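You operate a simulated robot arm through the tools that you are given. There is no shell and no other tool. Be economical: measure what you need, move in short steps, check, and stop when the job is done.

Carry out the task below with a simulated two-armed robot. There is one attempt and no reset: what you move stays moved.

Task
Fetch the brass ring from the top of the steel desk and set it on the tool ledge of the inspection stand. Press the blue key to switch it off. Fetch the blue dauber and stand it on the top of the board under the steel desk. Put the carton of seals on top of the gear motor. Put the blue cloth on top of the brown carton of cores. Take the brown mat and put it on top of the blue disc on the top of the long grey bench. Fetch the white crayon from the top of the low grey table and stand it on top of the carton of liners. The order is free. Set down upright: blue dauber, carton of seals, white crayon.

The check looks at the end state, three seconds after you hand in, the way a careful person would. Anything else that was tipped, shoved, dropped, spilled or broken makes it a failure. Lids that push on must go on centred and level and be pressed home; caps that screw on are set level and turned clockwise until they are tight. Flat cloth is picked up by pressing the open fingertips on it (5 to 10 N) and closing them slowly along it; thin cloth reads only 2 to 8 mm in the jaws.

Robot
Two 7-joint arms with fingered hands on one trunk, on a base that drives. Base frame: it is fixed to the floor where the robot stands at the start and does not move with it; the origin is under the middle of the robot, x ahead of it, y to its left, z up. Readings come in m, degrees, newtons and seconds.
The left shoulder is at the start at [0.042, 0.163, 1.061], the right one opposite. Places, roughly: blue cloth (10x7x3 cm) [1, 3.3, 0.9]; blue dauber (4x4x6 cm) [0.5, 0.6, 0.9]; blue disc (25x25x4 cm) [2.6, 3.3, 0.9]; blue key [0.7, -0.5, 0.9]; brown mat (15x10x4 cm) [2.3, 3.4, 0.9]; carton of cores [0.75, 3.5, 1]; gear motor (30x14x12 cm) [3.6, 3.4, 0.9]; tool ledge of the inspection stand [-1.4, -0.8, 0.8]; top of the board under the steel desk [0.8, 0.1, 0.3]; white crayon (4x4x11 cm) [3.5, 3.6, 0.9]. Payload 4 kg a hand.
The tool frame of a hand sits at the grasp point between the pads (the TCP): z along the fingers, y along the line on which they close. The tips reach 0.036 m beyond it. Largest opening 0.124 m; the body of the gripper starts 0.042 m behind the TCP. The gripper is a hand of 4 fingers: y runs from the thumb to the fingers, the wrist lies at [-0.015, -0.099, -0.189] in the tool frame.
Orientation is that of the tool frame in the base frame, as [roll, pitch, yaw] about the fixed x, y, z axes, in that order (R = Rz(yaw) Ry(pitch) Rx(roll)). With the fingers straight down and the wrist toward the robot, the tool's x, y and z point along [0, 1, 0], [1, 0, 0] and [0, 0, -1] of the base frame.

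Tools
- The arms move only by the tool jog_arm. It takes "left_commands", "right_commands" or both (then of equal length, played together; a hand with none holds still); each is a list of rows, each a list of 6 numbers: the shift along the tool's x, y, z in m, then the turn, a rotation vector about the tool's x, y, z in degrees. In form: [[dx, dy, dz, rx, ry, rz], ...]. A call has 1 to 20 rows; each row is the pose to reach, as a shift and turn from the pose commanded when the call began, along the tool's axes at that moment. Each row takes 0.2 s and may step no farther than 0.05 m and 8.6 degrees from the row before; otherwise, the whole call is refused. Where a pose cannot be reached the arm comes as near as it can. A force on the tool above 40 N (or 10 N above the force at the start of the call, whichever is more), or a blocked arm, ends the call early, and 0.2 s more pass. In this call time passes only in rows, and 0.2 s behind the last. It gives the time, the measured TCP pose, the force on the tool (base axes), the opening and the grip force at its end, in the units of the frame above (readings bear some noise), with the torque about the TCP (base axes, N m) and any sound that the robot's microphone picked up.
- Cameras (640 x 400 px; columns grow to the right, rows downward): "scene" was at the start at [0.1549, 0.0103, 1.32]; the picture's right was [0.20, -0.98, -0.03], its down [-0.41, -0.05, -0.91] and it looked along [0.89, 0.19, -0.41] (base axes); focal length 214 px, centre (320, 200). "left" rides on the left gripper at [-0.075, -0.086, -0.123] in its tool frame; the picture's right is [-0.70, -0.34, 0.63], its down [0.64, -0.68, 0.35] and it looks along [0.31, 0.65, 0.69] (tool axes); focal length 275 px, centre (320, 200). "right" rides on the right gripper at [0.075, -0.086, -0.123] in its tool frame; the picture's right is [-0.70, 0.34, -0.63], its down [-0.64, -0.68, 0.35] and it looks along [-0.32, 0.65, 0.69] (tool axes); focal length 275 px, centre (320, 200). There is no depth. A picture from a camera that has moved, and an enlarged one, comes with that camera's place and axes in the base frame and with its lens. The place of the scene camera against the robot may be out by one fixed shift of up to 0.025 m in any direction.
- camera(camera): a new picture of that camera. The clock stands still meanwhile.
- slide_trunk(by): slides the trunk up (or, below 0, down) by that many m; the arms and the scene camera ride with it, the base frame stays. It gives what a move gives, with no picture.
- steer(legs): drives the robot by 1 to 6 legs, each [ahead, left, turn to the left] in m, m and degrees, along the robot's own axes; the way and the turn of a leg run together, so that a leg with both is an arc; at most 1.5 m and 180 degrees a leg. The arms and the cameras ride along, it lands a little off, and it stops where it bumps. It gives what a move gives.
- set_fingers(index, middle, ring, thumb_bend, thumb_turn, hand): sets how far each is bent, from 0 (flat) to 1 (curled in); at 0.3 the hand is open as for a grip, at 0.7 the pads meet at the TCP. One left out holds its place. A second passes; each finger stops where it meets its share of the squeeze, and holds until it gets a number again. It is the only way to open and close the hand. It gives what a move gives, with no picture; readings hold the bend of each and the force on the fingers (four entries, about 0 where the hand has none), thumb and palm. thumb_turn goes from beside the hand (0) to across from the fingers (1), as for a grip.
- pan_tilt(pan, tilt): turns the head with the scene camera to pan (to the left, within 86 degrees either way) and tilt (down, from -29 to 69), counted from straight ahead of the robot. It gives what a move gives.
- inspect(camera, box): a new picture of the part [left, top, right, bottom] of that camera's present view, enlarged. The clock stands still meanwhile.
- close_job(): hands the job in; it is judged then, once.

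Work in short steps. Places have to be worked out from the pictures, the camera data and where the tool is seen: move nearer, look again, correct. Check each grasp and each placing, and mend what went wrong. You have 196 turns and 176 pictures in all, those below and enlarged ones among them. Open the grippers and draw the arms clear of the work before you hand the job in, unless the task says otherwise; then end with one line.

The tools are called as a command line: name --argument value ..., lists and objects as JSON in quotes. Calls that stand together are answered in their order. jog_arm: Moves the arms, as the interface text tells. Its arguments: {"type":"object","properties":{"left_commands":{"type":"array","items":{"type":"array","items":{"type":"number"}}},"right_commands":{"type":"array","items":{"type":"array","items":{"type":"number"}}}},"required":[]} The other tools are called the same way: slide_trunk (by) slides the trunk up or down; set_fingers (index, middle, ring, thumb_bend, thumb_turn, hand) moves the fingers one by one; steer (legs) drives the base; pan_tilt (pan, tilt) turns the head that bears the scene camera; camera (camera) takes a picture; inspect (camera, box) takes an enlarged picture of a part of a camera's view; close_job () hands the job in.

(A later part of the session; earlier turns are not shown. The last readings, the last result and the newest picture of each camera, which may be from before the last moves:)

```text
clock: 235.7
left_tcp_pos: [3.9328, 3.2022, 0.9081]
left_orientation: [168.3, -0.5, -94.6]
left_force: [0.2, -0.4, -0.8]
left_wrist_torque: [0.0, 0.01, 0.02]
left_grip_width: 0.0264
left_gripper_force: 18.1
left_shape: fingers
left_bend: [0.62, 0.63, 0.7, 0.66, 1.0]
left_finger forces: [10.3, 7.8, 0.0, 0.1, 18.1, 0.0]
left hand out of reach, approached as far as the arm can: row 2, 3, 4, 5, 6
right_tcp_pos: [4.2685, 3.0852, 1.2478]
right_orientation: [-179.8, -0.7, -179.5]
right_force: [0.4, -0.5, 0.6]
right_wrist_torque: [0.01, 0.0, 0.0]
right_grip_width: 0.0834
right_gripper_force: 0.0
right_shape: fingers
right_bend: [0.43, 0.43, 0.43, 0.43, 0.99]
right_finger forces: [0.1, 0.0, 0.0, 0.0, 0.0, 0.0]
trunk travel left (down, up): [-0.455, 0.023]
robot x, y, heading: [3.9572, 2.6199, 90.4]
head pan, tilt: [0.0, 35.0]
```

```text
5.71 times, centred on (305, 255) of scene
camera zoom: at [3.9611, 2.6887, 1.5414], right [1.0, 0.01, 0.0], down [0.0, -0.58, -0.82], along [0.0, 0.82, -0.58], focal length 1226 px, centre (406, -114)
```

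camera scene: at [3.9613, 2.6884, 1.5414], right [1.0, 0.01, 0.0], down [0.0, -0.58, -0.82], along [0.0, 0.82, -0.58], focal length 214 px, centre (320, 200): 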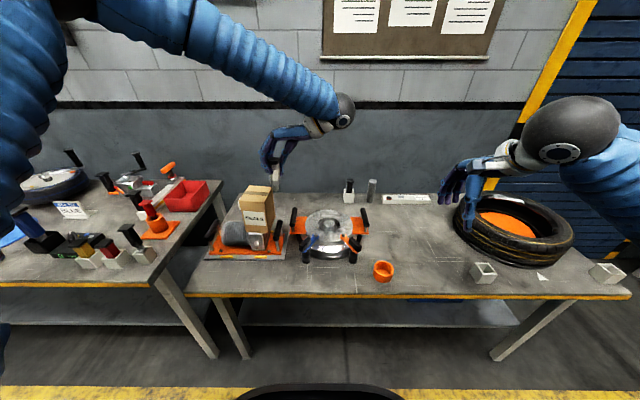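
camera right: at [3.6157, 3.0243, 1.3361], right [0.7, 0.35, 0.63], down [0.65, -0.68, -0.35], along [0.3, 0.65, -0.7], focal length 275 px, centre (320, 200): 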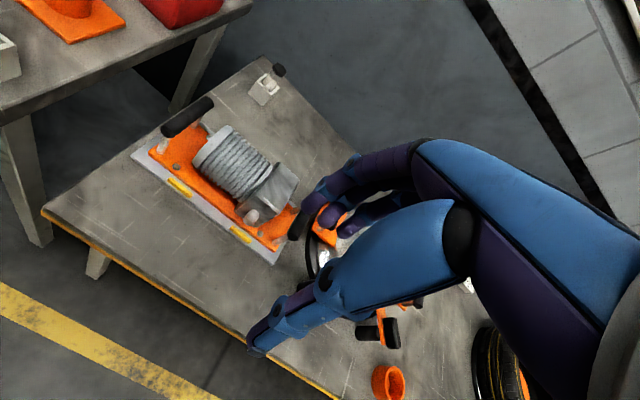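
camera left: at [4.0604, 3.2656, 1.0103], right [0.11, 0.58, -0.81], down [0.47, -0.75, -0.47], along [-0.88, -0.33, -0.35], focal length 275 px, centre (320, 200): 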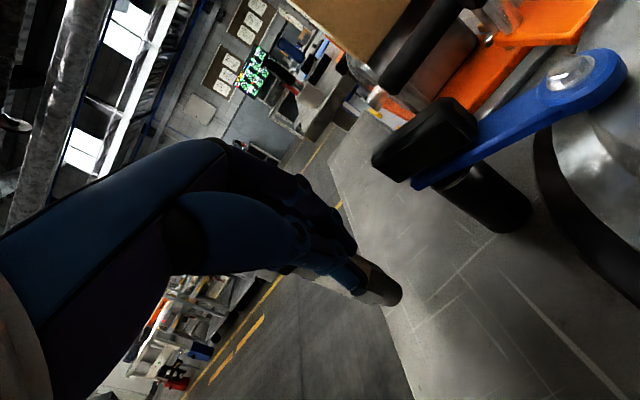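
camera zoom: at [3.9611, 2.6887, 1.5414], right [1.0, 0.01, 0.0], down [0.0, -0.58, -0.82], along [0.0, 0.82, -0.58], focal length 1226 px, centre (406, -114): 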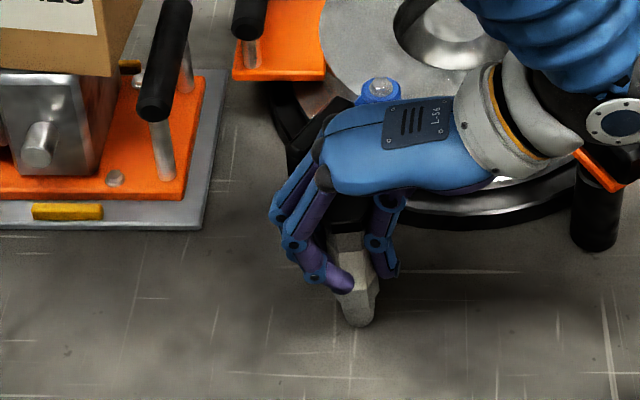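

Too close to the body for this posture, and the crayon still leans ~6°. I raise, back the base 0.15 m, re-extend, add −6° tilt and lower again.

jog_arm --left_commands '[[0, 0.008, -0.039, 0, 0, 0], [0, 0.016, -0.078, 0, 0, 0]]'

steer --legs '[[-0.15, 0, 0]]'

jog_arm --left_commands '[[-0.04, 0, 0, -3, 0, 0], [-0.08, 0, 0, -6, 0, 0], [-0.12, 0, 0, -6, 0, 0], [-0.14, 0, 0, -6, 0, 0]]'

jog_arm --left_commands '[[0, -0.0105, 0.0325, 0, 0, 0], [0, -0.021, 0.065, 0, 0, 0], [0, -0.0235, 0.0727, 0, 0, 0], [0, -0.026, 0.0804, 0, 0, 0], [0, -0.0283, 0.0872, 0, 0, 0], [0, -0.0303, 0.0935, 0, 0, 0]]'

camera --camera "scene"

```text
clock: 236.3
left_tcp_pos: [3.9319, 3.1993, 0.987]
left_orientation: [168.2, 0.0, -94.5]
left_force: [-0.5, 0.1, -0.1]
left_wrist_torque: [0.01, -0.06, 0.03]
left_grip_width: 0.0266
left_gripper_force: 17.9
left_shape: fingers
left_bend: [0.62, 0.63, 0.7, 0.66, 1.0]
left_finger forces: [10.2, 7.9, 0.0, 0.1, 18.0, 0.0]
right_tcp_pos: [4.2672, 3.0845, 1.2481]
right_orientation: [-179.8, -0.6, -179.5]
right_force: [0.0, -0.4, 0.2]
right_wrist_torque: [0.02, -0.01, -0.02]
right_grip_width: 0.0837
right_gripper_force: 0.1
right_shape: fingers
right_bend: [0.43, 0.43, 0.43, 0.43, 0.99]
right_finger forces: [0.0, 0.1, 0.0, 0.0, 0.0, 0.0]
trunk travel left (down, up): [-0.455, 0.023]
robot x, y, heading: [3.9598, 2.6181, 90.2]
head pan, tilt: [0.0, 35.0]
```

```text
clock: 237.6
left_tcp_pos: [3.9331, 3.0491, 0.9865]
left_orientation: [168.2, 0.1, -94.5]
left_force: [-0.9, 0.0, -0.4]
left_wrist_torque: [0.02, 0.0, -0.04]
left_grip_width: 0.0267
left_gripper_force: 18.0
left_shape: fingers
left_bend: [0.62, 0.63, 0.7, 0.66, 1.0]
left_finger forces: [10.2, 7.8, 0.0, 0.0, 18.0, 0.0]
right_tcp_pos: [4.2688, 2.933, 1.247]
right_orientation: [-179.8, -0.6, -179.6]
right_force: [0.2, -0.7, 0.4]
right_wrist_torque: [0.0, 0.03, 0.03]
right_grip_width: 0.0836
right_gripper_force: 0.1
right_shape: fingers
right_bend: [0.43, 0.43, 0.43, 0.43, 0.99]
right_finger forces: [0.1, 0.0, 0.1, 0.1, 0.1, 0.0]
trunk travel left (down, up): [-0.455, 0.023]
robot x, y, heading: [3.9585, 2.4658, 90.2]
head pan, tilt: [0.0, 35.0]
```

```text
clock: 238.6
left_tcp_pos: [3.9425, 3.1894, 0.987]
left_orientation: [162.2, -0.1, -94.4]
left_force: [-0.9, 0.7, -0.6]
left_wrist_torque: [-0.02, 0.0, -0.01]
left_grip_width: 0.0263
left_gripper_force: 17.8
left_shape: fingers
left_bend: [0.62, 0.63, 0.7, 0.66, 1.0]
left_finger forces: [10.0, 7.6, 0.0, 0.0, 17.7, 0.0]
right_tcp_pos: [4.2705, 2.9343, 1.2474]
right_orientation: [-179.6, -0.6, -179.5]
right_force: [0.4, -0.3, 0.6]
right_wrist_torque: [0.01, -0.02, 0.03]
right_grip_width: 0.0838
right_gripper_force: 0.1
right_shape: fingers
right_bend: [0.43, 0.43, 0.43, 0.43, 0.99]
right_finger forces: [0.0, 0.0, 0.1, 0.0, 0.1, 0.0]
trunk travel left (down, up): [-0.455, 0.023]
robot x, y, heading: [3.959, 2.4653, 90.3]
head pan, tilt: [0.0, 35.0]
```

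```text
clock: 239.9
left_tcp_pos: [3.9447, 3.1895, 0.9039]
left_orientation: [162.1, 0.4, -94.3]
left_force: [0.3, -2.1, 26.9]
left_wrist_torque: [-0.17, 0.41, 0.06]
left_grip_width: 0.0254
left_gripper_force: 20.9
left_shape: fingers
left_bend: [0.61, 0.62, 0.7, 0.66, 1.0]
left_finger forces: [11.6, 9.9, 0.0, 0.0, 20.8, 0.1]
right_tcp_pos: [4.2687, 2.9336, 1.2486]
right_orientation: [-179.8, -0.6, -179.5]
right_force: [-0.4, 0.4, -0.5]
right_wrist_torque: [0.01, 0.03, 0.0]
right_grip_width: 0.0836
right_gripper_force: 0.1
right_shape: fingers
right_bend: [0.43, 0.43, 0.43, 0.43, 0.99]
right_finger forces: [0.0, 0.0, 0.0, 0.1, 0.1, 0.1]
trunk travel left (down, up): [-0.455, 0.023]
robot x, y, heading: [3.961, 2.464, 90.2]
head pan, tilt: [0.0, 35.0]
stopped in row 6 (left hand): the force on the tool passed its limit (the readings are from after the stop); the commanded pose is now the measured one
```

```text
36 pictures are left
camera scene: at [3.9622, 2.5357, 1.5415], right [1.0, 0.01, 0.0], down [0.0, -0.57, -0.82], along [0.0, 0.82, -0.57], focal length 214 px, centre (320, 200)
```

scene: 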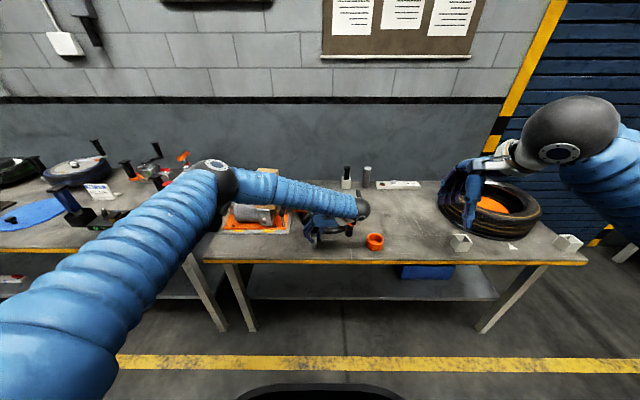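

The forearm now passes near the SEALS carton; I check it closely along with the crayon.

inspect --camera "scene" --box '[210, 150, 390, 270]'

```text
3.33 times, centred on (300, 210) of scene
camera zoom: at [3.9622, 2.5357, 1.5415], right [1.0, 0.01, 0.0], down [0.0, -0.57, -0.82], along [0.0, 0.82, -0.57], focal length 715 px, centre (387, 167)
```

zoom: 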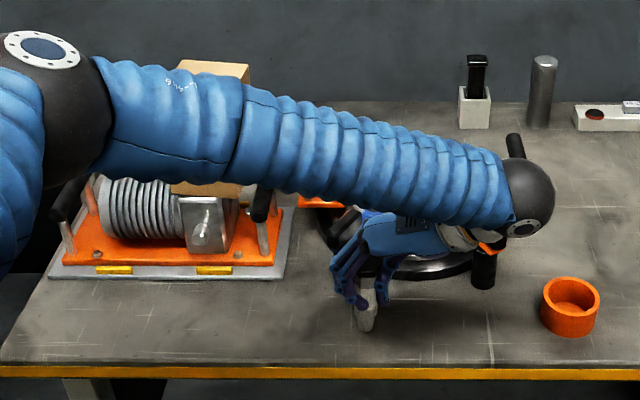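

Carton stands undisturbed behind the forearm, and the crayon looks vertical. I ease the force and open evenly.

jog_arm --left_commands '[[0, 0.0008, -0.0024, 0, 0, 0]]'

set_fingers --hand "left" --index 0.53 --middle 0.53 --ring 0.53 --thumb_bend 0.57

inspect --camera "scene" --box '[280, 200, 360, 270]'

```text
clock: 240.3
left_tcp_pos: [3.9446, 3.1881, 0.9034]
left_orientation: [162.2, 0.5, -94.4]
left_force: [0.5, -1.2, 22.8]
left_wrist_torque: [-0.06, 0.26, 0.04]
left_grip_width: 0.0253
left_gripper_force: 21.0
left_shape: fingers
left_bend: [0.61, 0.62, 0.7, 0.66, 1.0]
left_finger forces: [11.9, 9.4, 0.0, 0.0, 20.5, 0.0]
right_tcp_pos: [4.2695, 2.9329, 1.2484]
right_orientation: [-179.8, -0.6, -179.5]
right_force: [0.4, -0.1, 0.6]
right_wrist_torque: [0.01, 0.01, -0.04]
right_grip_width: 0.084
right_gripper_force: 0.1
right_shape: fingers
right_bend: [0.43, 0.43, 0.43, 0.43, 0.99]
right_finger forces: [0.0, 0.0, 0.0, 0.1, 0.0, 0.0]
trunk travel left (down, up): [-0.455, 0.023]
robot x, y, heading: [3.9616, 2.467, 90.4]
head pan, tilt: [0.0, 35.0]
```

```text
clock: 241.3
left_tcp_pos: [3.9443, 3.1895, 0.9024]
left_orientation: [162.2, 0.3, -94.3]
left_force: [-0.2, -0.6, -0.3]
left_wrist_torque: [0.03, 0.02, 0.01]
left_grip_width: 0.0479
left_gripper_force: 0.1
left_shape: fingers
left_bend: [0.53, 0.53, 0.53, 0.56, 1.0]
left_finger forces: [0.0, 0.1, 0.0, 0.0, 0.0, 0.0]
right_tcp_pos: [4.2688, 2.9331, 1.2483]
right_orientation: [-179.8, -0.6, -179.6]
right_force: [-0.8, -0.3, 0.3]
right_wrist_torque: [0.01, -0.03, 0.03]
right_grip_width: 0.0839
right_gripper_force: 0.0
right_shape: fingers
right_bend: [0.43, 0.43, 0.43, 0.43, 0.99]
right_finger forces: [0.0, 0.0, 0.0, 0.0, 0.0, 0.1]
trunk travel left (down, up): [-0.455, 0.023]
robot x, y, heading: [3.9581, 2.4677, 90.2]
head pan, tilt: [0.0, 35.0]
```

```text
5.71 times, centred on (320, 235) of scene
camera zoom: at [3.962, 2.5365, 1.5414], right [1.0, 0.01, 0.0], down [0.0, -0.57, -0.82], along [0.0, 0.82, -0.57], focal length 1226 px, centre (320, 0)
```

zoom: 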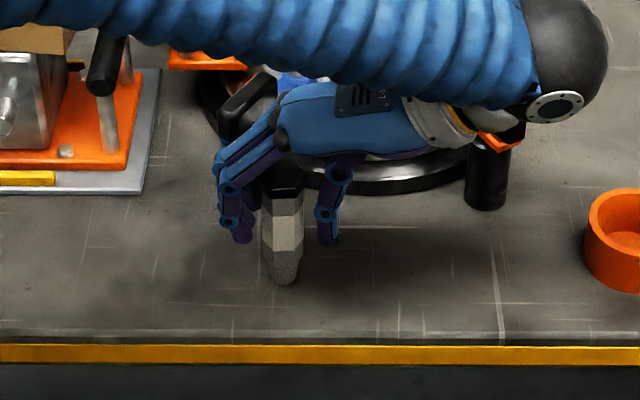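

It stands by itself. So this hand-to-crayon relation is right; I close again in place and lift to check that it stays vertical.

set_fingers --hand "left" --index 0.7 --middle 0.7 --ring 0.7 --thumb_bend 0.7

jog_arm --left_commands '[[0, 0.003, -0.0095, 0, 0, 0], [0.01, 0.009, -0.0286, 0, 0, 0], [0.03, 0.018, -0.057, 0, 0, 0]]'

inspect --camera "scene" --box '[280, 190, 360, 260]'

```text
clock: 242.3
left_tcp_pos: [3.9444, 3.1896, 0.9025]
left_orientation: [162.2, 0.3, -94.3]
left_force: [-2.2, -0.4, 3.0]
left_wrist_torque: [0.0, 0.11, 0.0]
left_grip_width: 0.0159
left_gripper_force: 12.2
left_shape: fingers
left_bend: [0.66, 0.63, 0.69, 0.67, 1.0]
left_finger forces: [3.5, 8.7, 0.5, 0.0, 12.6, 0.1]
right_tcp_pos: [4.2696, 2.9336, 1.247]
right_orientation: [-179.8, -0.6, -179.6]
right_force: [0.3, -0.6, 0.7]
right_wrist_torque: [0.0, 0.03, -0.04]
right_grip_width: 0.0837
right_gripper_force: 0.0
right_shape: fingers
right_bend: [0.43, 0.43, 0.43, 0.43, 0.99]
right_finger forces: [0.1, 0.0, 0.0, 0.0, 0.0, 0.1]
trunk travel left (down, up): [-0.455, 0.023]
robot x, y, heading: [3.9564, 2.4649, 90.4]
head pan, tilt: [0.0, 35.0]
```

```text
clock: 243.1
left_tcp_pos: [3.9419, 3.158, 0.962]
left_orientation: [162.2, 0.3, -94.4]
left_force: [0.2, 0.0, -1.1]
left_wrist_torque: [0.0, -0.03, 0.02]
left_grip_width: 0.0162
left_gripper_force: 12.3
left_shape: fingers
left_bend: [0.66, 0.63, 0.69, 0.66, 1.0]
left_finger forces: [3.4, 8.7, 0.5, 0.0, 12.6, 0.0]
right_tcp_pos: [4.2691, 2.9334, 1.2482]
right_orientation: [-179.8, -0.6, -179.4]
right_force: [-0.1, 0.1, -0.1]
right_wrist_torque: [0.02, 0.01, -0.05]
right_grip_width: 0.0837
right_gripper_force: 0.0
right_shape: fingers
right_bend: [0.43, 0.43, 0.43, 0.43, 0.99]
right_finger forces: [0.0, 0.0, 0.0, 0.0, 0.0, 0.0]
trunk travel left (down, up): [-0.455, 0.023]
robot x, y, heading: [3.9564, 2.4694, 90.1]
head pan, tilt: [0.0, 35.0]
```

```text
5.71 times, centred on (320, 225) of scene
camera zoom: at [3.962, 2.5358, 1.5415], right [1.0, 0.01, 0.0], down [0.0, -0.57, -0.82], along [0.0, 0.82, -0.57], focal length 1226 px, centre (320, 57)
```

zoom: 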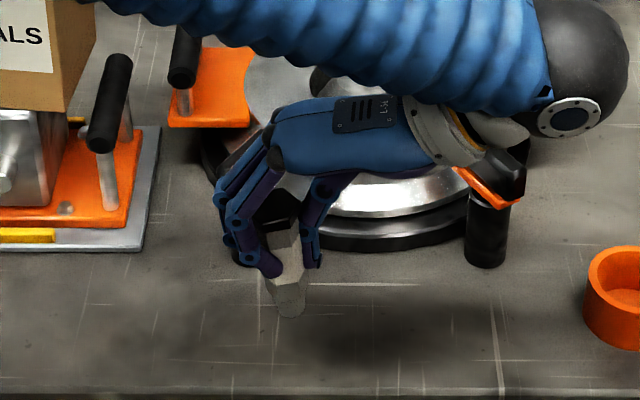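

It leans 7° more in this grip (total tilt offset ≈25°), fine to compensate later. I raise the left hand to carrying height and head left to the mat and disc, to be handled with the right hand.

jog_arm --left_commands '[[0.005, 0.0137, -0.0428, 0, 0, 0], [0.01, 0.0275, -0.0857, 0, 0, 0], [0.015, 0.0412, -0.1285, 0, 0, 0], [0.02, 0.0549, -0.1714, 0, 0, 0], [0.025, 0.0686, -0.2142, 0, 0, 0], [0.03, 0.0824, -0.257, 0, 0, 0], [0.035, 0.0945, -0.295, 0, 0, 0]]'

steer --legs '[[-0.05, 1.2, 0], [0, 0.55, 0]]'

pan_tilt --pan -10 --tilt 35

camera --camera "scene"

```text
clock: 244.7
left_tcp_pos: [3.939, 3.1214, 1.2753]
left_orientation: [162.2, 0.3, -94.4]
left_force: [0.4, 0.8, -0.6]
left_wrist_torque: [0.02, 0.01, -0.06]
left_grip_width: 0.016
left_gripper_force: 12.3
left_shape: fingers
left_bend: [0.66, 0.63, 0.7, 0.66, 1.0]
left_finger forces: [3.6, 8.7, 0.4, 0.0, 12.3, 0.0]
right_tcp_pos: [4.269, 2.9333, 1.247]
right_orientation: [-179.9, -0.6, -179.6]
right_force: [-0.7, -1.2, -0.3]
right_wrist_torque: [0.01, -0.03, -0.02]
right_grip_width: 0.0836
right_gripper_force: 0.0
right_shape: fingers
right_bend: [0.43, 0.43, 0.43, 0.43, 0.99]
right_finger forces: [0.1, 0.0, 0.0, 0.0, 0.0, 0.1]
trunk travel left (down, up): [-0.455, 0.023]
robot x, y, heading: [3.9597, 2.4662, 90.2]
head pan, tilt: [0.0, 35.0]
```

```text
clock: 253.7
left_tcp_pos: [2.1692, 3.0887, 1.2737]
left_orientation: [162.2, 0.3, -95.3]
left_force: [0.6, 0.2, -1.5]
left_wrist_torque: [0.02, -0.01, 0.02]
left_grip_width: 0.0162
left_gripper_force: 12.1
left_shape: fingers
left_bend: [0.66, 0.63, 0.7, 0.66, 1.0]
left_finger forces: [3.5, 8.6, 0.5, 0.0, 12.4, 0.0]
right_tcp_pos: [2.4957, 2.8955, 1.2481]
right_orientation: [-179.8, -0.5, 179.5]
right_force: [-0.3, -0.4, -0.4]
right_wrist_torque: [0.01, 0.01, 0.01]
right_grip_width: 0.084
right_gripper_force: 0.0
right_shape: fingers
right_bend: [0.43, 0.43, 0.43, 0.43, 0.99]
right_finger forces: [0.0, 0.0, 0.0, 0.0, 0.0, 0.0]
trunk travel left (down, up): [-0.455, 0.023]
robot x, y, heading: [2.1809, 2.4352, 89.3]
head pan, tilt: [0.0, 35.0]
```

```text
clock: 254.4
left_tcp_pos: [2.1693, 3.0894, 1.2749]
left_orientation: [162.3, 0.3, -95.4]
left_force: [0.1, 0.6, -0.3]
left_wrist_torque: [0.0, -0.02, -0.01]
left_grip_width: 0.0163
left_gripper_force: 12.5
left_shape: fingers
left_bend: [0.66, 0.63, 0.7, 0.66, 1.0]
left_finger forces: [3.5, 8.8, 0.5, 0.1, 12.3, 0.0]
right_tcp_pos: [2.4956, 2.8956, 1.2481]
right_orientation: [-179.7, -0.5, 179.5]
right_force: [0.1, 0.2, -0.3]
right_wrist_torque: [0.0, 0.02, -0.01]
right_grip_width: 0.0836
right_gripper_force: 0.0
right_shape: fingers
right_bend: [0.43, 0.43, 0.43, 0.43, 0.99]
right_finger forces: [0.0, 0.0, 0.0, 0.0, 0.0, 0.0]
trunk travel left (down, up): [-0.455, 0.023]
robot x, y, heading: [2.1753, 2.4328, 89.1]
head pan, tilt: [-10.0, 35.0]
```

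```text
32 pictures are left
camera scene: at [2.1977, 2.5016, 1.5414], right [0.98, -0.18, 0.0], down [-0.11, -0.57, -0.82], along [0.15, 0.8, -0.58], focal length 214 px, centre (320, 200)
```

scene: 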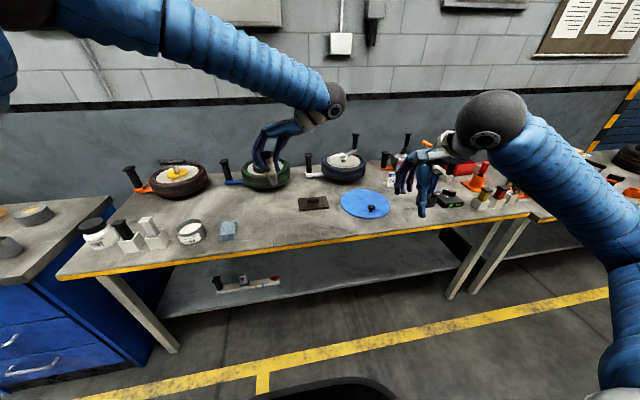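

The mat (with a raised grip) is near (2.34, 3.43), the disc near (2.61, 3.37) with its knob toward the front. I move forward and bring the right hand over the mat.

steer --legs '[[0.2, 0, 1]]'

jog_arm --right_commands '[[0.02, 0.035, 0.015, 0, 0, 0], [0.04, 0.07, 0.03, 0, 0, 0], [0.06, 0.105, 0.045, 0, 0, 0], [0.08, 0.14, 0.06, 0, 0, 0], [0.1, 0.175, 0.075, 0, 0, 0], [0.12, 0.21, 0.09, 0, 0, 0], [0.14, 0.24, 0.11, 0, 0, 0], [0.155, 0.265, 0.13, 0, 0, 0], [0.165, 0.285, 0.148, 0, 0, 0]]'

camera --camera "right"

```text
clock: 256.0
left_tcp_pos: [2.1578, 3.2916, 1.2737]
left_orientation: [162.2, 0.2, -94.3]
left_force: [0.2, 0.1, 0.1]
left_wrist_torque: [0.02, -0.01, -0.01]
left_grip_width: 0.016
left_gripper_force: 12.4
left_shape: fingers
left_bend: [0.66, 0.63, 0.7, 0.66, 1.0]
left_finger forces: [3.6, 8.7, 0.5, 0.1, 12.4, 0.0]
right_tcp_pos: [2.488, 3.1049, 1.2475]
right_orientation: [-179.7, -0.6, -179.4]
right_force: [-0.2, 0.3, -0.6]
right_wrist_torque: [-0.02, -0.01, -0.01]
right_grip_width: 0.0838
right_gripper_force: 0.0
right_shape: fingers
right_bend: [0.43, 0.43, 0.43, 0.43, 0.99]
right_finger forces: [0.0, 0.0, 0.1, 0.0, 0.0, 0.0]
trunk travel left (down, up): [-0.455, 0.023]
robot x, y, heading: [2.1791, 2.6337, 90.2]
head pan, tilt: [-10.0, 35.0]
```

```text
clock: 258.0
left_tcp_pos: [2.1576, 3.2925, 1.2727]
left_orientation: [162.1, 0.3, -94.4]
left_force: [-0.4, 0.9, -0.5]
left_wrist_torque: [-0.01, -0.06, -0.02]
left_grip_width: 0.0161
left_gripper_force: 12.2
left_shape: fingers
left_bend: [0.66, 0.63, 0.7, 0.66, 1.0]
left_finger forces: [3.5, 8.7, 0.6, 0.0, 12.4, 0.0]
right_tcp_pos: [2.3193, 3.3857, 1.1]
right_orientation: [-179.7, -0.5, -179.4]
right_force: [0.4, 0.6, -0.8]
right_wrist_torque: [0.0, -0.01, 0.01]
right_grip_width: 0.0837
right_gripper_force: 0.0
right_shape: fingers
right_bend: [0.43, 0.43, 0.43, 0.43, 0.99]
right_finger forces: [0.0, 0.1, 0.1, 0.0, 0.0, 0.1]
trunk travel left (down, up): [-0.455, 0.023]
robot x, y, heading: [2.1772, 2.6324, 90.4]
head pan, tilt: [-10.0, 35.0]
```

```text
31 pictures are left
camera right: at [2.2463, 3.3003, 1.2254], right [0.7, 0.35, 0.63], down [0.65, -0.68, -0.35], along [0.3, 0.65, -0.7], focal length 275 px, centre (320, 200)
```

right: 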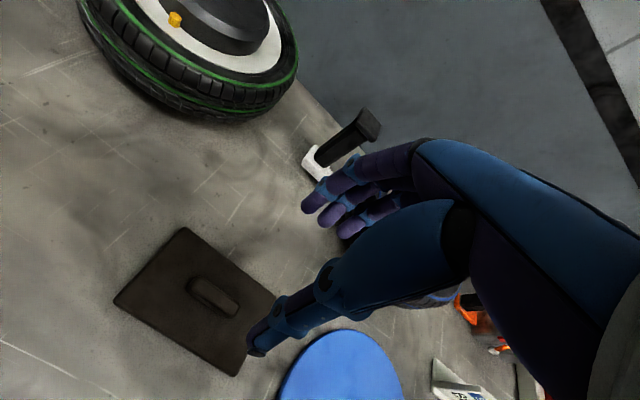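

The mat has a rib handle running along x, centred (2.332, 3.389): a straightforward grip. I centre and lower until the tips touch.

jog_arm --right_commands '[[-0.013, 0.003, 0.04, 0, 0, 0], [-0.013, 0.003, 0.085, 0, 0, 0], [-0.013, 0.003, 0.13, 0, 0, 0], [-0.013, 0.003, 0.16, 0, 0, 0], [-0.013, 0.003, 0.18, 0, 0, 0], [-0.013, 0.003, 0.19, 0, 0, 0], [-0.013, 0.003, 0.2, 0, 0, 0], [-0.013, 0.003, 0.207, 0, 0, 0], [-0.013, 0.003, 0.214, 0, 0, 0], [-0.013, 0.003, 0.221, 0, 0, 0], [-0.013, 0.003, 0.228, 0, 0, 0]]'

```text
clock: 259.3
left_tcp_pos: [2.1572, 3.2901, 1.2739]
left_orientation: [162.2, 0.3, -94.3]
left_force: [0.4, 0.7, 0.0]
left_wrist_torque: [0.0, 0.02, -0.01]
left_grip_width: 0.0164
left_gripper_force: 12.6
left_shape: fingers
left_bend: [0.66, 0.63, 0.7, 0.66, 1.0]
left_finger forces: [3.4, 8.7, 0.5, 0.1, 12.3, 0.1]
right_tcp_pos: [2.3286, 3.3918, 0.9268]
right_orientation: [179.2, -0.8, -179.3]
right_force: [0.4, 0.7, 16.6]
right_wrist_torque: [-0.78, -0.01, 0.02]
right_grip_width: 0.088
right_gripper_force: 8.2
right_shape: fingers
right_bend: [0.43, 0.43, 0.43, 0.42, 1.0]
right_finger forces: [0.1, 0.0, 0.0, 0.1, 16.1, 0.1]
trunk travel left (down, up): [-0.455, 0.023]
robot x, y, heading: [2.1817, 2.6354, 90.8]
head pan, tilt: [-10.0, 35.0]
stopped in row 6 (right hand): the force on the tool passed its limit (the readings are from after the stop); the commanded pose is now the measured one
```

The thumb tip rests on the slab. I rise 6 mm, level, and close on the rib.

jog_arm --right_commands '[[0, -0.002, -0.006, 0.8, 0, 0]]'

set_fingers --hand "right" --index 0.7 --middle 0.7 --ring 0.7 --thumb_bend 0.7

jog_arm --right_commands '[[0, 0, -0.01, 0, 0, 0], [0, 0, -0.03, 0, 0, 0], [0, 0, -0.06, 0, 0, 0]]'

camera --camera "right"

```text
clock: 259.7
left_tcp_pos: [2.159, 3.2906, 1.2731]
left_orientation: [162.2, 0.3, -94.3]
left_force: [0.3, 0.1, 0.3]
left_wrist_torque: [0.01, -0.06, 0.01]
left_grip_width: 0.0161
left_gripper_force: 12.4
left_shape: fingers
left_bend: [0.66, 0.63, 0.7, 0.66, 1.0]
left_finger forces: [3.5, 8.6, 0.6, 0.0, 12.5, 0.0]
right_tcp_pos: [2.3299, 3.3902, 0.9298]
right_orientation: [-179.6, -0.8, -179.3]
right_force: [0.3, -0.5, 1.1]
right_wrist_torque: [-0.04, 0.01, 0.0]
right_grip_width: 0.0844
right_gripper_force: 0.0
right_shape: fingers
right_bend: [0.43, 0.43, 0.43, 0.43, 0.99]
right_finger forces: [0.1, 0.0, 0.0, 0.1, 0.6, 0.0]
trunk travel left (down, up): [-0.455, 0.023]
robot x, y, heading: [2.1813, 2.6359, 90.6]
head pan, tilt: [-10.0, 35.0]
```

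```text
clock: 260.7
left_tcp_pos: [2.1567, 3.2883, 1.2758]
left_orientation: [162.2, 0.4, -94.2]
left_force: [-0.2, 0.2, -0.3]
left_wrist_torque: [0.02, 0.0, -0.02]
left_grip_width: 0.0162
left_gripper_force: 12.1
left_shape: fingers
left_bend: [0.66, 0.63, 0.7, 0.66, 1.0]
left_finger forces: [3.5, 8.7, 0.4, 0.1, 12.4, 0.0]
right_tcp_pos: [2.3298, 3.3897, 0.9341]
right_orientation: [-179.9, -0.9, -179.4]
right_force: [4.7, -3.2, 26.3]
right_wrist_torque: [0.78, -0.15, -0.28]
right_grip_width: 0.0575
right_gripper_force: 30.7
right_shape: fingers
right_bend: [0.54, 0.53, 0.7, 0.58, 1.0]
right_finger forces: [12.9, 18.5, 0.0, 0.0, 30.5, 0.0]
trunk travel left (down, up): [-0.455, 0.023]
robot x, y, heading: [2.1766, 2.6344, 90.3]
head pan, tilt: [-10.0, 35.0]
```

```text
clock: 261.5
left_tcp_pos: [2.1581, 3.2907, 1.2732]
left_orientation: [162.2, 0.3, -94.3]
left_force: [0.6, 0.2, -0.4]
left_wrist_torque: [-0.03, 0.01, -0.02]
left_grip_width: 0.016
left_gripper_force: 12.1
left_shape: fingers
left_bend: [0.66, 0.63, 0.7, 0.66, 1.0]
left_finger forces: [3.6, 8.6, 0.5, 0.0, 12.3, 0.0]
right_tcp_pos: [2.3298, 3.3875, 0.9909]
right_orientation: [-179.6, -0.8, -179.4]
right_force: [-0.3, -0.5, -0.7]
right_wrist_torque: [0.0, 0.03, 0.0]
right_grip_width: 0.0221
right_gripper_force: 6.0
right_shape: fingers
right_bend: [0.62, 0.62, 0.68, 0.66, 1.0]
right_finger forces: [2.8, 0.0, 2.9, 0.0, 6.0, 0.0]
trunk travel left (down, up): [-0.455, 0.023]
robot x, y, heading: [2.1806, 2.6327, 90.5]
head pan, tilt: [-10.0, 35.0]
```

```text
30 pictures are left
camera right: at [2.2582, 3.3032, 1.1165], right [0.7, 0.35, 0.62], down [0.65, -0.68, -0.35], along [0.3, 0.65, -0.7], focal length 275 px, centre (320, 200)
```

right: 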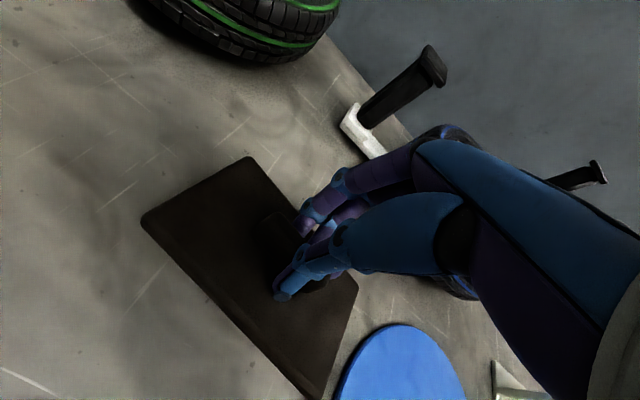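

The mat is lifted by its rib. I tighten a bit, raise, and look at the disc with the scene camera for exact placing.

set_fingers --hand "right" --index 0.8 --middle 0.8 --ring 0.8 --thumb_bend 0.8

jog_arm --right_commands '[[0, 0, -0.04, 0, 0, 0], [0, 0, -0.08, 0, 0, 0], [-0.02, 0, -0.11, 0, 0, 0], [-0.06, 0, -0.11, 0, 0, 0], [-0.1, 0, -0.11, 0, 0, 0]]'

inspect --camera "scene" --box '[300, 120, 460, 260]'

camera --camera "right"

```text
clock: 262.5
left_tcp_pos: [2.1589, 3.2907, 1.2732]
left_orientation: [162.2, 0.2, -94.3]
left_force: [-0.1, -0.3, 0.5]
left_wrist_torque: [0.0, 0.0, 0.02]
left_grip_width: 0.0159
left_gripper_force: 12.5
left_shape: fingers
left_bend: [0.66, 0.63, 0.7, 0.66, 1.0]
left_finger forces: [3.4, 8.7, 0.5, 0.0, 12.4, 0.0]
right_tcp_pos: [2.3308, 3.3894, 0.9918]
right_orientation: [-179.7, -0.8, -179.4]
right_force: [-0.7, -0.4, -0.2]
right_wrist_torque: [0.01, 0.0, -0.01]
right_grip_width: 0.0188
right_gripper_force: 35.9
right_shape: fingers
right_bend: [0.63, 0.68, 0.71, 0.66, 0.98]
right_finger forces: [16.1, 9.0, 7.7, 0.0, 39.1, 0.0]
trunk travel left (down, up): [-0.455, 0.023]
robot x, y, heading: [2.1817, 2.6343, 90.6]
head pan, tilt: [-10.0, 35.0]
```

```text
clock: 263.7
left_tcp_pos: [2.1583, 3.2897, 1.273]
left_orientation: [162.1, 0.2, -94.1]
left_force: [0.6, -0.4, -0.4]
left_wrist_torque: [-0.03, -0.01, -0.03]
left_grip_width: 0.0163
left_gripper_force: 12.5
left_shape: fingers
left_bend: [0.66, 0.63, 0.7, 0.66, 1.0]
left_finger forces: [3.5, 8.7, 0.6, 0.0, 12.4, 0.0]
right_tcp_pos: [2.4355, 3.3939, 1.0991]
right_orientation: [-179.7, -0.9, -179.3]
right_force: [0.4, -0.3, -0.4]
right_wrist_torque: [-0.01, 0.03, 0.0]
right_grip_width: 0.0187
right_gripper_force: 35.3
right_shape: fingers
right_bend: [0.63, 0.68, 0.71, 0.66, 0.98]
right_finger forces: [15.9, 9.0, 7.8, 0.0, 38.8, 0.0]
trunk travel left (down, up): [-0.455, 0.023]
robot x, y, heading: [2.1778, 2.6358, 90.5]
head pan, tilt: [-10.0, 35.0]
```

```text
2.86 times, centred on (380, 190) of scene
camera zoom: at [2.1979, 2.7042, 1.5414], right [0.99, -0.17, 0.0], down [-0.1, -0.57, -0.82], along [0.13, 0.81, -0.58], focal length 613 px, centre (149, 229)
```

zoom: 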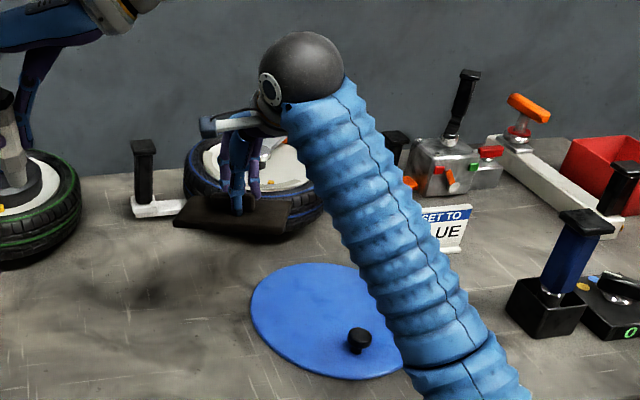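

```text
28 pictures are left
camera right: at [2.3638, 3.308, 1.2261], right [0.7, 0.35, 0.62], down [0.65, -0.68, -0.35], along [0.3, 0.65, -0.7], focal length 275 px, centre (320, 200)
```

right: 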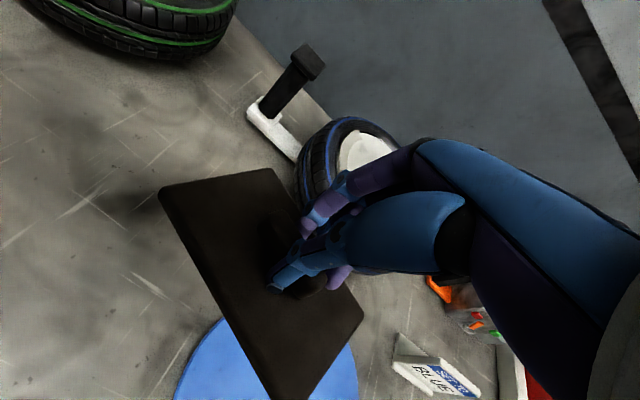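

Disc centre ≈(2.595, 3.35), knob at (2.593, 3.27). I set the mat behind the knob with its centre at (2.595, 3.395).

jog_arm --right_commands '[[-0.04, 0.001, 0, 0, 0, 0], [-0.08, 0.001, 0, 0, 0, 0], [-0.12, 0.001, 0, 0, 0, 0], [-0.159, 0.001, 0, 0, 0, 0], [-0.159, 0.001, 0.045, 0, 0, 0], [-0.159, 0.001, 0.09, 0, 0, 0], [-0.159, 0.001, 0.115, 0, 0, 0]]'

camera --camera "right"

inspect --camera "scene" --box '[320, 150, 480, 270]'

```text
clock: 265.3
left_tcp_pos: [2.1582, 3.2909, 1.2737]
left_orientation: [162.1, 0.3, -94.2]
left_force: [0.4, 0.2, -0.3]
left_wrist_torque: [0.01, 0.0, 0.02]
left_grip_width: 0.0159
left_gripper_force: 12.2
left_shape: fingers
left_bend: [0.66, 0.63, 0.7, 0.66, 1.0]
left_finger forces: [3.5, 8.7, 0.4, 0.1, 12.3, 0.0]
right_tcp_pos: [2.5894, 3.3928, 0.9821]
right_orientation: [-179.8, -0.8, -179.3]
right_force: [0.4, -0.4, 0.0]
right_wrist_torque: [-0.01, 0.0, -0.02]
right_grip_width: 0.0186
right_gripper_force: 35.7
right_shape: fingers
right_bend: [0.63, 0.68, 0.71, 0.66, 0.98]
right_finger forces: [15.7, 9.0, 7.6, 0.1, 38.5, 0.0]
trunk travel left (down, up): [-0.455, 0.023]
robot x, y, heading: [2.1806, 2.632, 90.4]
head pan, tilt: [-10.0, 35.0]
```

```text
27 pictures are left
camera right: at [2.5183, 3.3071, 1.1079], right [0.7, 0.35, 0.62], down [0.65, -0.68, -0.35], along [0.3, 0.65, -0.7], focal length 275 px, centre (320, 200)
```

right: 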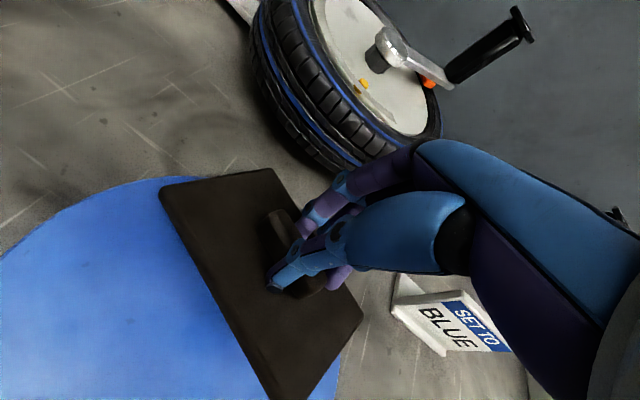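

```text
3.33 times, centred on (400, 210) of scene
camera zoom: at [2.1971, 2.7044, 1.5414], right [0.99, -0.17, 0.0], down [-0.1, -0.57, -0.82], along [0.14, 0.81, -0.58], focal length 715 px, centre (53, 167)
```

zoom: 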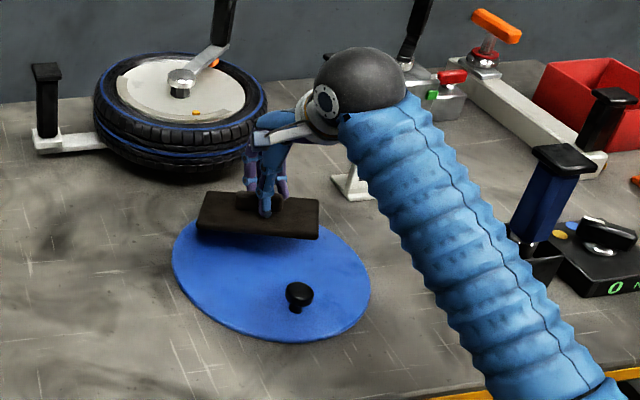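

The mat sits too far back: disc centre is (2.592, 3.335), knob edge to y≈3.295. I move it 31 mm toward the front (centre 3.362) and lower to contact.

jog_arm --right_commands '[[0, -0.031, 0, 0, 0, 0], [0, -0.031, 0.015, 0, 0, 0], [0, -0.031, 0.025, 0, 0, 0], [0, -0.031, 0.032, 0, 0, 0], [0, -0.031, 0.038, 0, 0, 0], [0, -0.031, 0.044, 0, 0, 0]]'

inspect --camera "scene" --box '[320, 150, 480, 270]'

```text
clock: 266.7
left_tcp_pos: [2.1573, 3.2892, 1.2757]
left_orientation: [162.2, 0.5, -94.3]
left_force: [-0.7, 0.5, -0.3]
left_wrist_torque: [0.03, 0.0, -0.03]
left_grip_width: 0.016
left_gripper_force: 12.1
left_shape: fingers
left_bend: [0.66, 0.63, 0.7, 0.66, 1.0]
left_finger forces: [3.4, 8.6, 0.7, 0.1, 12.4, 0.0]
right_tcp_pos: [2.5875, 3.361, 0.9411]
right_orientation: [-179.9, -0.8, -179.3]
right_force: [-1.3, -0.4, 16.8]
right_wrist_torque: [0.61, 0.1, 0.05]
right_grip_width: 0.0209
right_gripper_force: 36.8
right_shape: fingers
right_bend: [0.62, 0.68, 0.72, 0.64, 0.97]
right_finger forces: [16.2, 11.6, 7.7, 0.0, 37.2, 0.1]
trunk travel left (down, up): [-0.455, 0.023]
robot x, y, heading: [2.183, 2.6306, 90.6]
head pan, tilt: [-10.0, 35.0]
```

```text
3.33 times, centred on (400, 210) of scene
camera zoom: at [2.1961, 2.7024, 1.5416], right [0.99, -0.17, 0.0], down [-0.09, -0.57, -0.82], along [0.14, 0.81, -0.57], focal length 715 px, centre (53, 167)
```

zoom: 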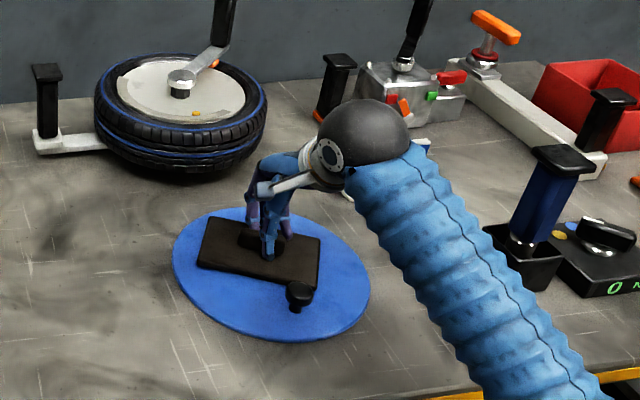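

Mat lies on the disc just behind the knob. I release and lift away.

jog_arm --right_commands '[[0, 0, -0.003, 0, 0, 0]]'

set_fingers --hand "right" --index 0.5 --middle 0.5 --ring 0.5 --thumb_bend 0.5

jog_arm --right_commands '[[0, 0, -0.02, 0, 0, 0], [0, 0, -0.06, 0, 0, 0], [0, 0, -0.105, 0, 0, 0], [0, 0, -0.15, 0, 0, 0], [0, 0, -0.195, 0, 0, 0], [0, 0, -0.24, 0, 0, 0], [-0.03, -0.03, -0.26, 0, 0, 0], [-0.04, -0.07, -0.26, 0, 0, 0], [-0.05, -0.11, -0.26, 0, 0, 0]]'

inspect --camera "scene" --box '[320, 150, 480, 270]'

```text
clock: 267.1
left_tcp_pos: [2.1575, 3.2898, 1.2752]
left_orientation: [162.3, 0.2, -94.3]
left_force: [0.6, -1.1, -0.3]
left_wrist_torque: [0.01, -0.01, 0.01]
left_grip_width: 0.0161
left_gripper_force: 12.1
left_shape: fingers
left_bend: [0.66, 0.63, 0.7, 0.66, 1.0]
left_finger forces: [3.5, 8.7, 0.5, 0.0, 12.3, 0.0]
right_tcp_pos: [2.5873, 3.3629, 0.9408]
right_orientation: [-179.7, -0.7, -179.2]
right_force: [-1.8, -0.9, 10.8]
right_wrist_torque: [0.55, 0.16, 0.08]
right_grip_width: 0.0211
right_gripper_force: 34.9
right_shape: fingers
right_bend: [0.62, 0.68, 0.72, 0.64, 0.97]
right_finger forces: [15.9, 9.8, 7.7, 0.0, 35.2, 0.1]
trunk travel left (down, up): [-0.455, 0.023]
robot x, y, heading: [2.1802, 2.6355, 90.5]
head pan, tilt: [-10.0, 35.0]
```

```text
clock: 268.1
left_tcp_pos: [2.1577, 3.2888, 1.2743]
left_orientation: [162.3, 0.3, -94.4]
left_force: [-0.1, -0.2, -0.6]
left_wrist_torque: [0.0, -0.01, 0.03]
left_grip_width: 0.0161
left_gripper_force: 12.7
left_shape: fingers
left_bend: [0.66, 0.63, 0.7, 0.66, 1.0]
left_finger forces: [3.6, 8.7, 0.6, 0.0, 12.5, 0.0]
right_tcp_pos: [2.5878, 3.3621, 0.941]
right_orientation: [-179.7, -0.8, -179.4]
right_force: [0.5, -0.6, 6.8]
right_wrist_torque: [0.24, -0.04, 0.0]
right_grip_width: 0.0591
right_gripper_force: 3.7
right_shape: fingers
right_bend: [0.51, 0.51, 0.5, 0.5, 1.0]
right_finger forces: [4.5, 2.7, 0.0, 0.0, 0.1, 0.1]
trunk travel left (down, up): [-0.455, 0.023]
robot x, y, heading: [2.1803, 2.6317, 90.7]
head pan, tilt: [-10.0, 35.0]
```

```text
clock: 270.1
left_tcp_pos: [2.1572, 3.2888, 1.2744]
left_orientation: [162.1, 0.3, -94.2]
left_force: [0.0, -0.1, -0.9]
left_wrist_torque: [0.03, 0.0, -0.02]
left_grip_width: 0.016
left_gripper_force: 12.4
left_shape: fingers
left_bend: [0.66, 0.63, 0.7, 0.66, 1.0]
left_finger forces: [3.5, 8.7, 0.5, 0.0, 12.3, 0.0]
right_tcp_pos: [2.6449, 3.2528, 1.2013]
right_orientation: [-179.7, -0.9, -179.3]
right_force: [-0.1, -0.9, 0.6]
right_wrist_torque: [-0.01, 0.0, -0.01]
right_grip_width: 0.062
right_gripper_force: 0.0
right_shape: fingers
right_bend: [0.5, 0.5, 0.5, 0.5, 1.0]
right_finger forces: [0.0, 0.0, 0.0, 0.0, 0.1, 0.0]
trunk travel left (down, up): [-0.455, 0.023]
robot x, y, heading: [2.1782, 2.6373, 90.6]
head pan, tilt: [-10.0, 35.0]
```

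```text
3.33 times, centred on (400, 210) of scene
camera zoom: at [2.1976, 2.7028, 1.5415], right [0.99, -0.16, 0.0], down [-0.1, -0.57, -0.82], along [0.13, 0.81, -0.57], focal length 715 px, centre (53, 167)
```

zoom: 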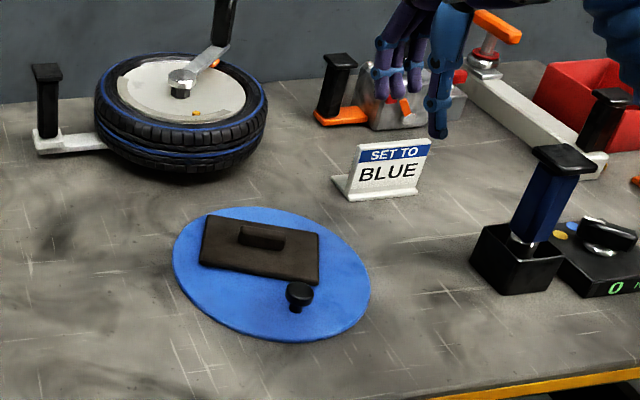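

Mat is properly on the disc. Next I drive left to the cabinet with the blue cloth and the carton of cores.

steer --legs '[[-0.05, 1.25, 0]]'

camera --camera "scene"

```text
clock: 276.6
left_tcp_pos: [0.8833, 3.2325, 1.2734]
left_orientation: [162.2, 0.3, -94.6]
left_force: [0.4, -0.2, 0.0]
left_wrist_torque: [0.02, -0.01, -0.02]
left_grip_width: 0.016
left_gripper_force: 12.6
left_shape: fingers
left_bend: [0.66, 0.63, 0.7, 0.66, 1.0]
left_finger forces: [3.5, 8.8, 0.5, 0.0, 12.2, 0.1]
right_tcp_pos: [1.3703, 3.1935, 1.2019]
right_orientation: [-179.7, -0.8, -179.7]
right_force: [-0.2, -0.2, 0.6]
right_wrist_torque: [-0.02, -0.02, 0.02]
right_grip_width: 0.0618
right_gripper_force: 0.0
right_shape: fingers
right_bend: [0.5, 0.5, 0.5, 0.5, 1.0]
right_finger forces: [0.1, 0.0, 0.0, 0.0, 0.0, 0.1]
trunk travel left (down, up): [-0.455, 0.023]
robot x, y, heading: [0.9014, 2.5781, 90.1]
head pan, tilt: [-10.0, 35.0]
```

```text
23 pictures are left
camera scene: at [0.9197, 2.6462, 1.5414], right [0.99, -0.17, 0.0], down [-0.1, -0.57, -0.82], along [0.14, 0.81, -0.58], focal length 214 px, centre (320, 200)
```

scene: 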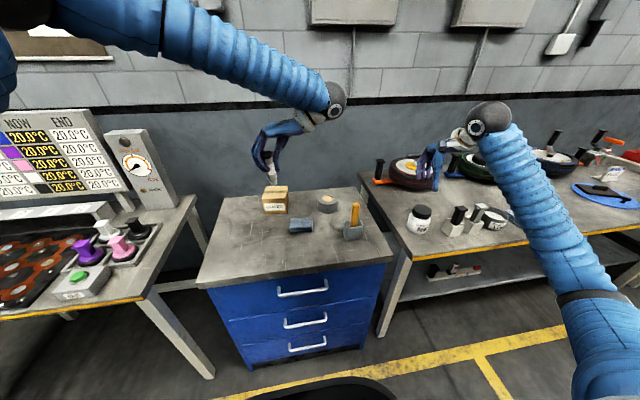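

Cloth and the CORES carton are on the cabinet. I shift the left hand aside and bring the right hand's camera over the cloth.

jog_arm --left_commands '[[0.002, 0.025, 0.008, 0, 0, 0], [0.004, 0.05, 0.016, 0, 0, 0], [0.006, 0.075, 0.024, 0, 0, 0], [0.008, 0.1, 0.032, 0, 0, 0], [0.01, 0.125, 0.04, 0, 0, 0], [0.012, 0.15, 0.048, 0, 0, 0], [0.014, 0.17, 0.054, 0, 0, 0], [0.016, 0.19, 0.06, 0, 0, 0], [0.016, 0.19, 0.06, 0, 0, 0], [0.016, 0.19, 0.06, 0, 0, 0]]' --right_commands '[[0.04, 0.005, 0.005, 0, 0, 0], [0.08, 0.01, 0.01, 0, 0, 0], [0.12, 0.015, 0.02, 0, 0, 0], [0.16, 0.02, 0.03, 0, 0, 0], [0.2, 0.025, 0.04, 0, 0, 0], [0.24, 0.03, 0.05, 0, 0, 0], [0.28, 0.035, 0.06, 0, 0, 0], [0.32, 0.04, 0.07, 0, 0, 0], [0.36, 0.045, 0.08, 0, 0, 0], [0.39, 0.05, 0.08, 0, 0, 0]]'

camera --camera "right"

inspect --camera "scene" --box '[230, 150, 390, 260]'

```text
clock: 278.8
left_tcp_pos: [0.6817, 3.2322, 1.2746]
left_orientation: [162.3, 0.3, -94.4]
left_force: [-0.2, -0.3, -1.5]
left_wrist_torque: [-0.01, -0.04, 0.02]
left_grip_width: 0.016
left_gripper_force: 12.4
left_shape: fingers
left_bend: [0.66, 0.63, 0.7, 0.66, 1.0]
left_finger forces: [3.5, 8.7, 0.5, 0.0, 12.3, 0.0]
right_tcp_pos: [0.977, 3.2398, 1.1268]
right_orientation: [-179.7, -0.8, -179.6]
right_force: [-1.1, 0.4, 0.2]
right_wrist_torque: [0.02, 0.0, 0.02]
right_grip_width: 0.0618
right_gripper_force: 0.1
right_shape: fingers
right_bend: [0.5, 0.5, 0.5, 0.5, 1.0]
right_finger forces: [0.0, 0.0, 0.0, 0.0, 0.0, 0.0]
trunk travel left (down, up): [-0.455, 0.023]
robot x, y, heading: [0.903, 2.5781, 90.5]
head pan, tilt: [-10.0, 35.0]
```

```text
22 pictures are left
camera right: at [0.905, 3.1551, 1.2516], right [0.7, 0.34, 0.62], down [0.64, -0.68, -0.35], along [0.3, 0.65, -0.7], focal length 275 px, centre (320, 200)
```

right: 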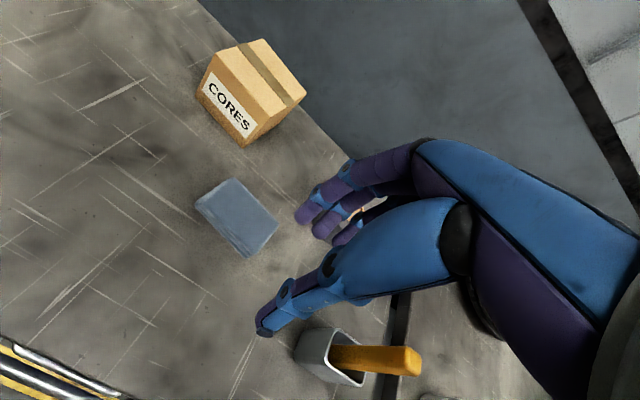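

```text
3.64 times, centred on (310, 205) of scene
camera zoom: at [0.9182, 2.6465, 1.5414], right [0.99, -0.17, 0.0], down [-0.1, -0.57, -0.82], along [0.14, 0.81, -0.58], focal length 780 px, centre (356, 182)
```

zoom: 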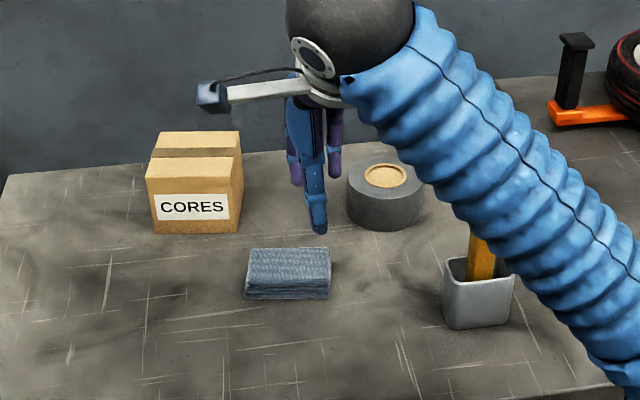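

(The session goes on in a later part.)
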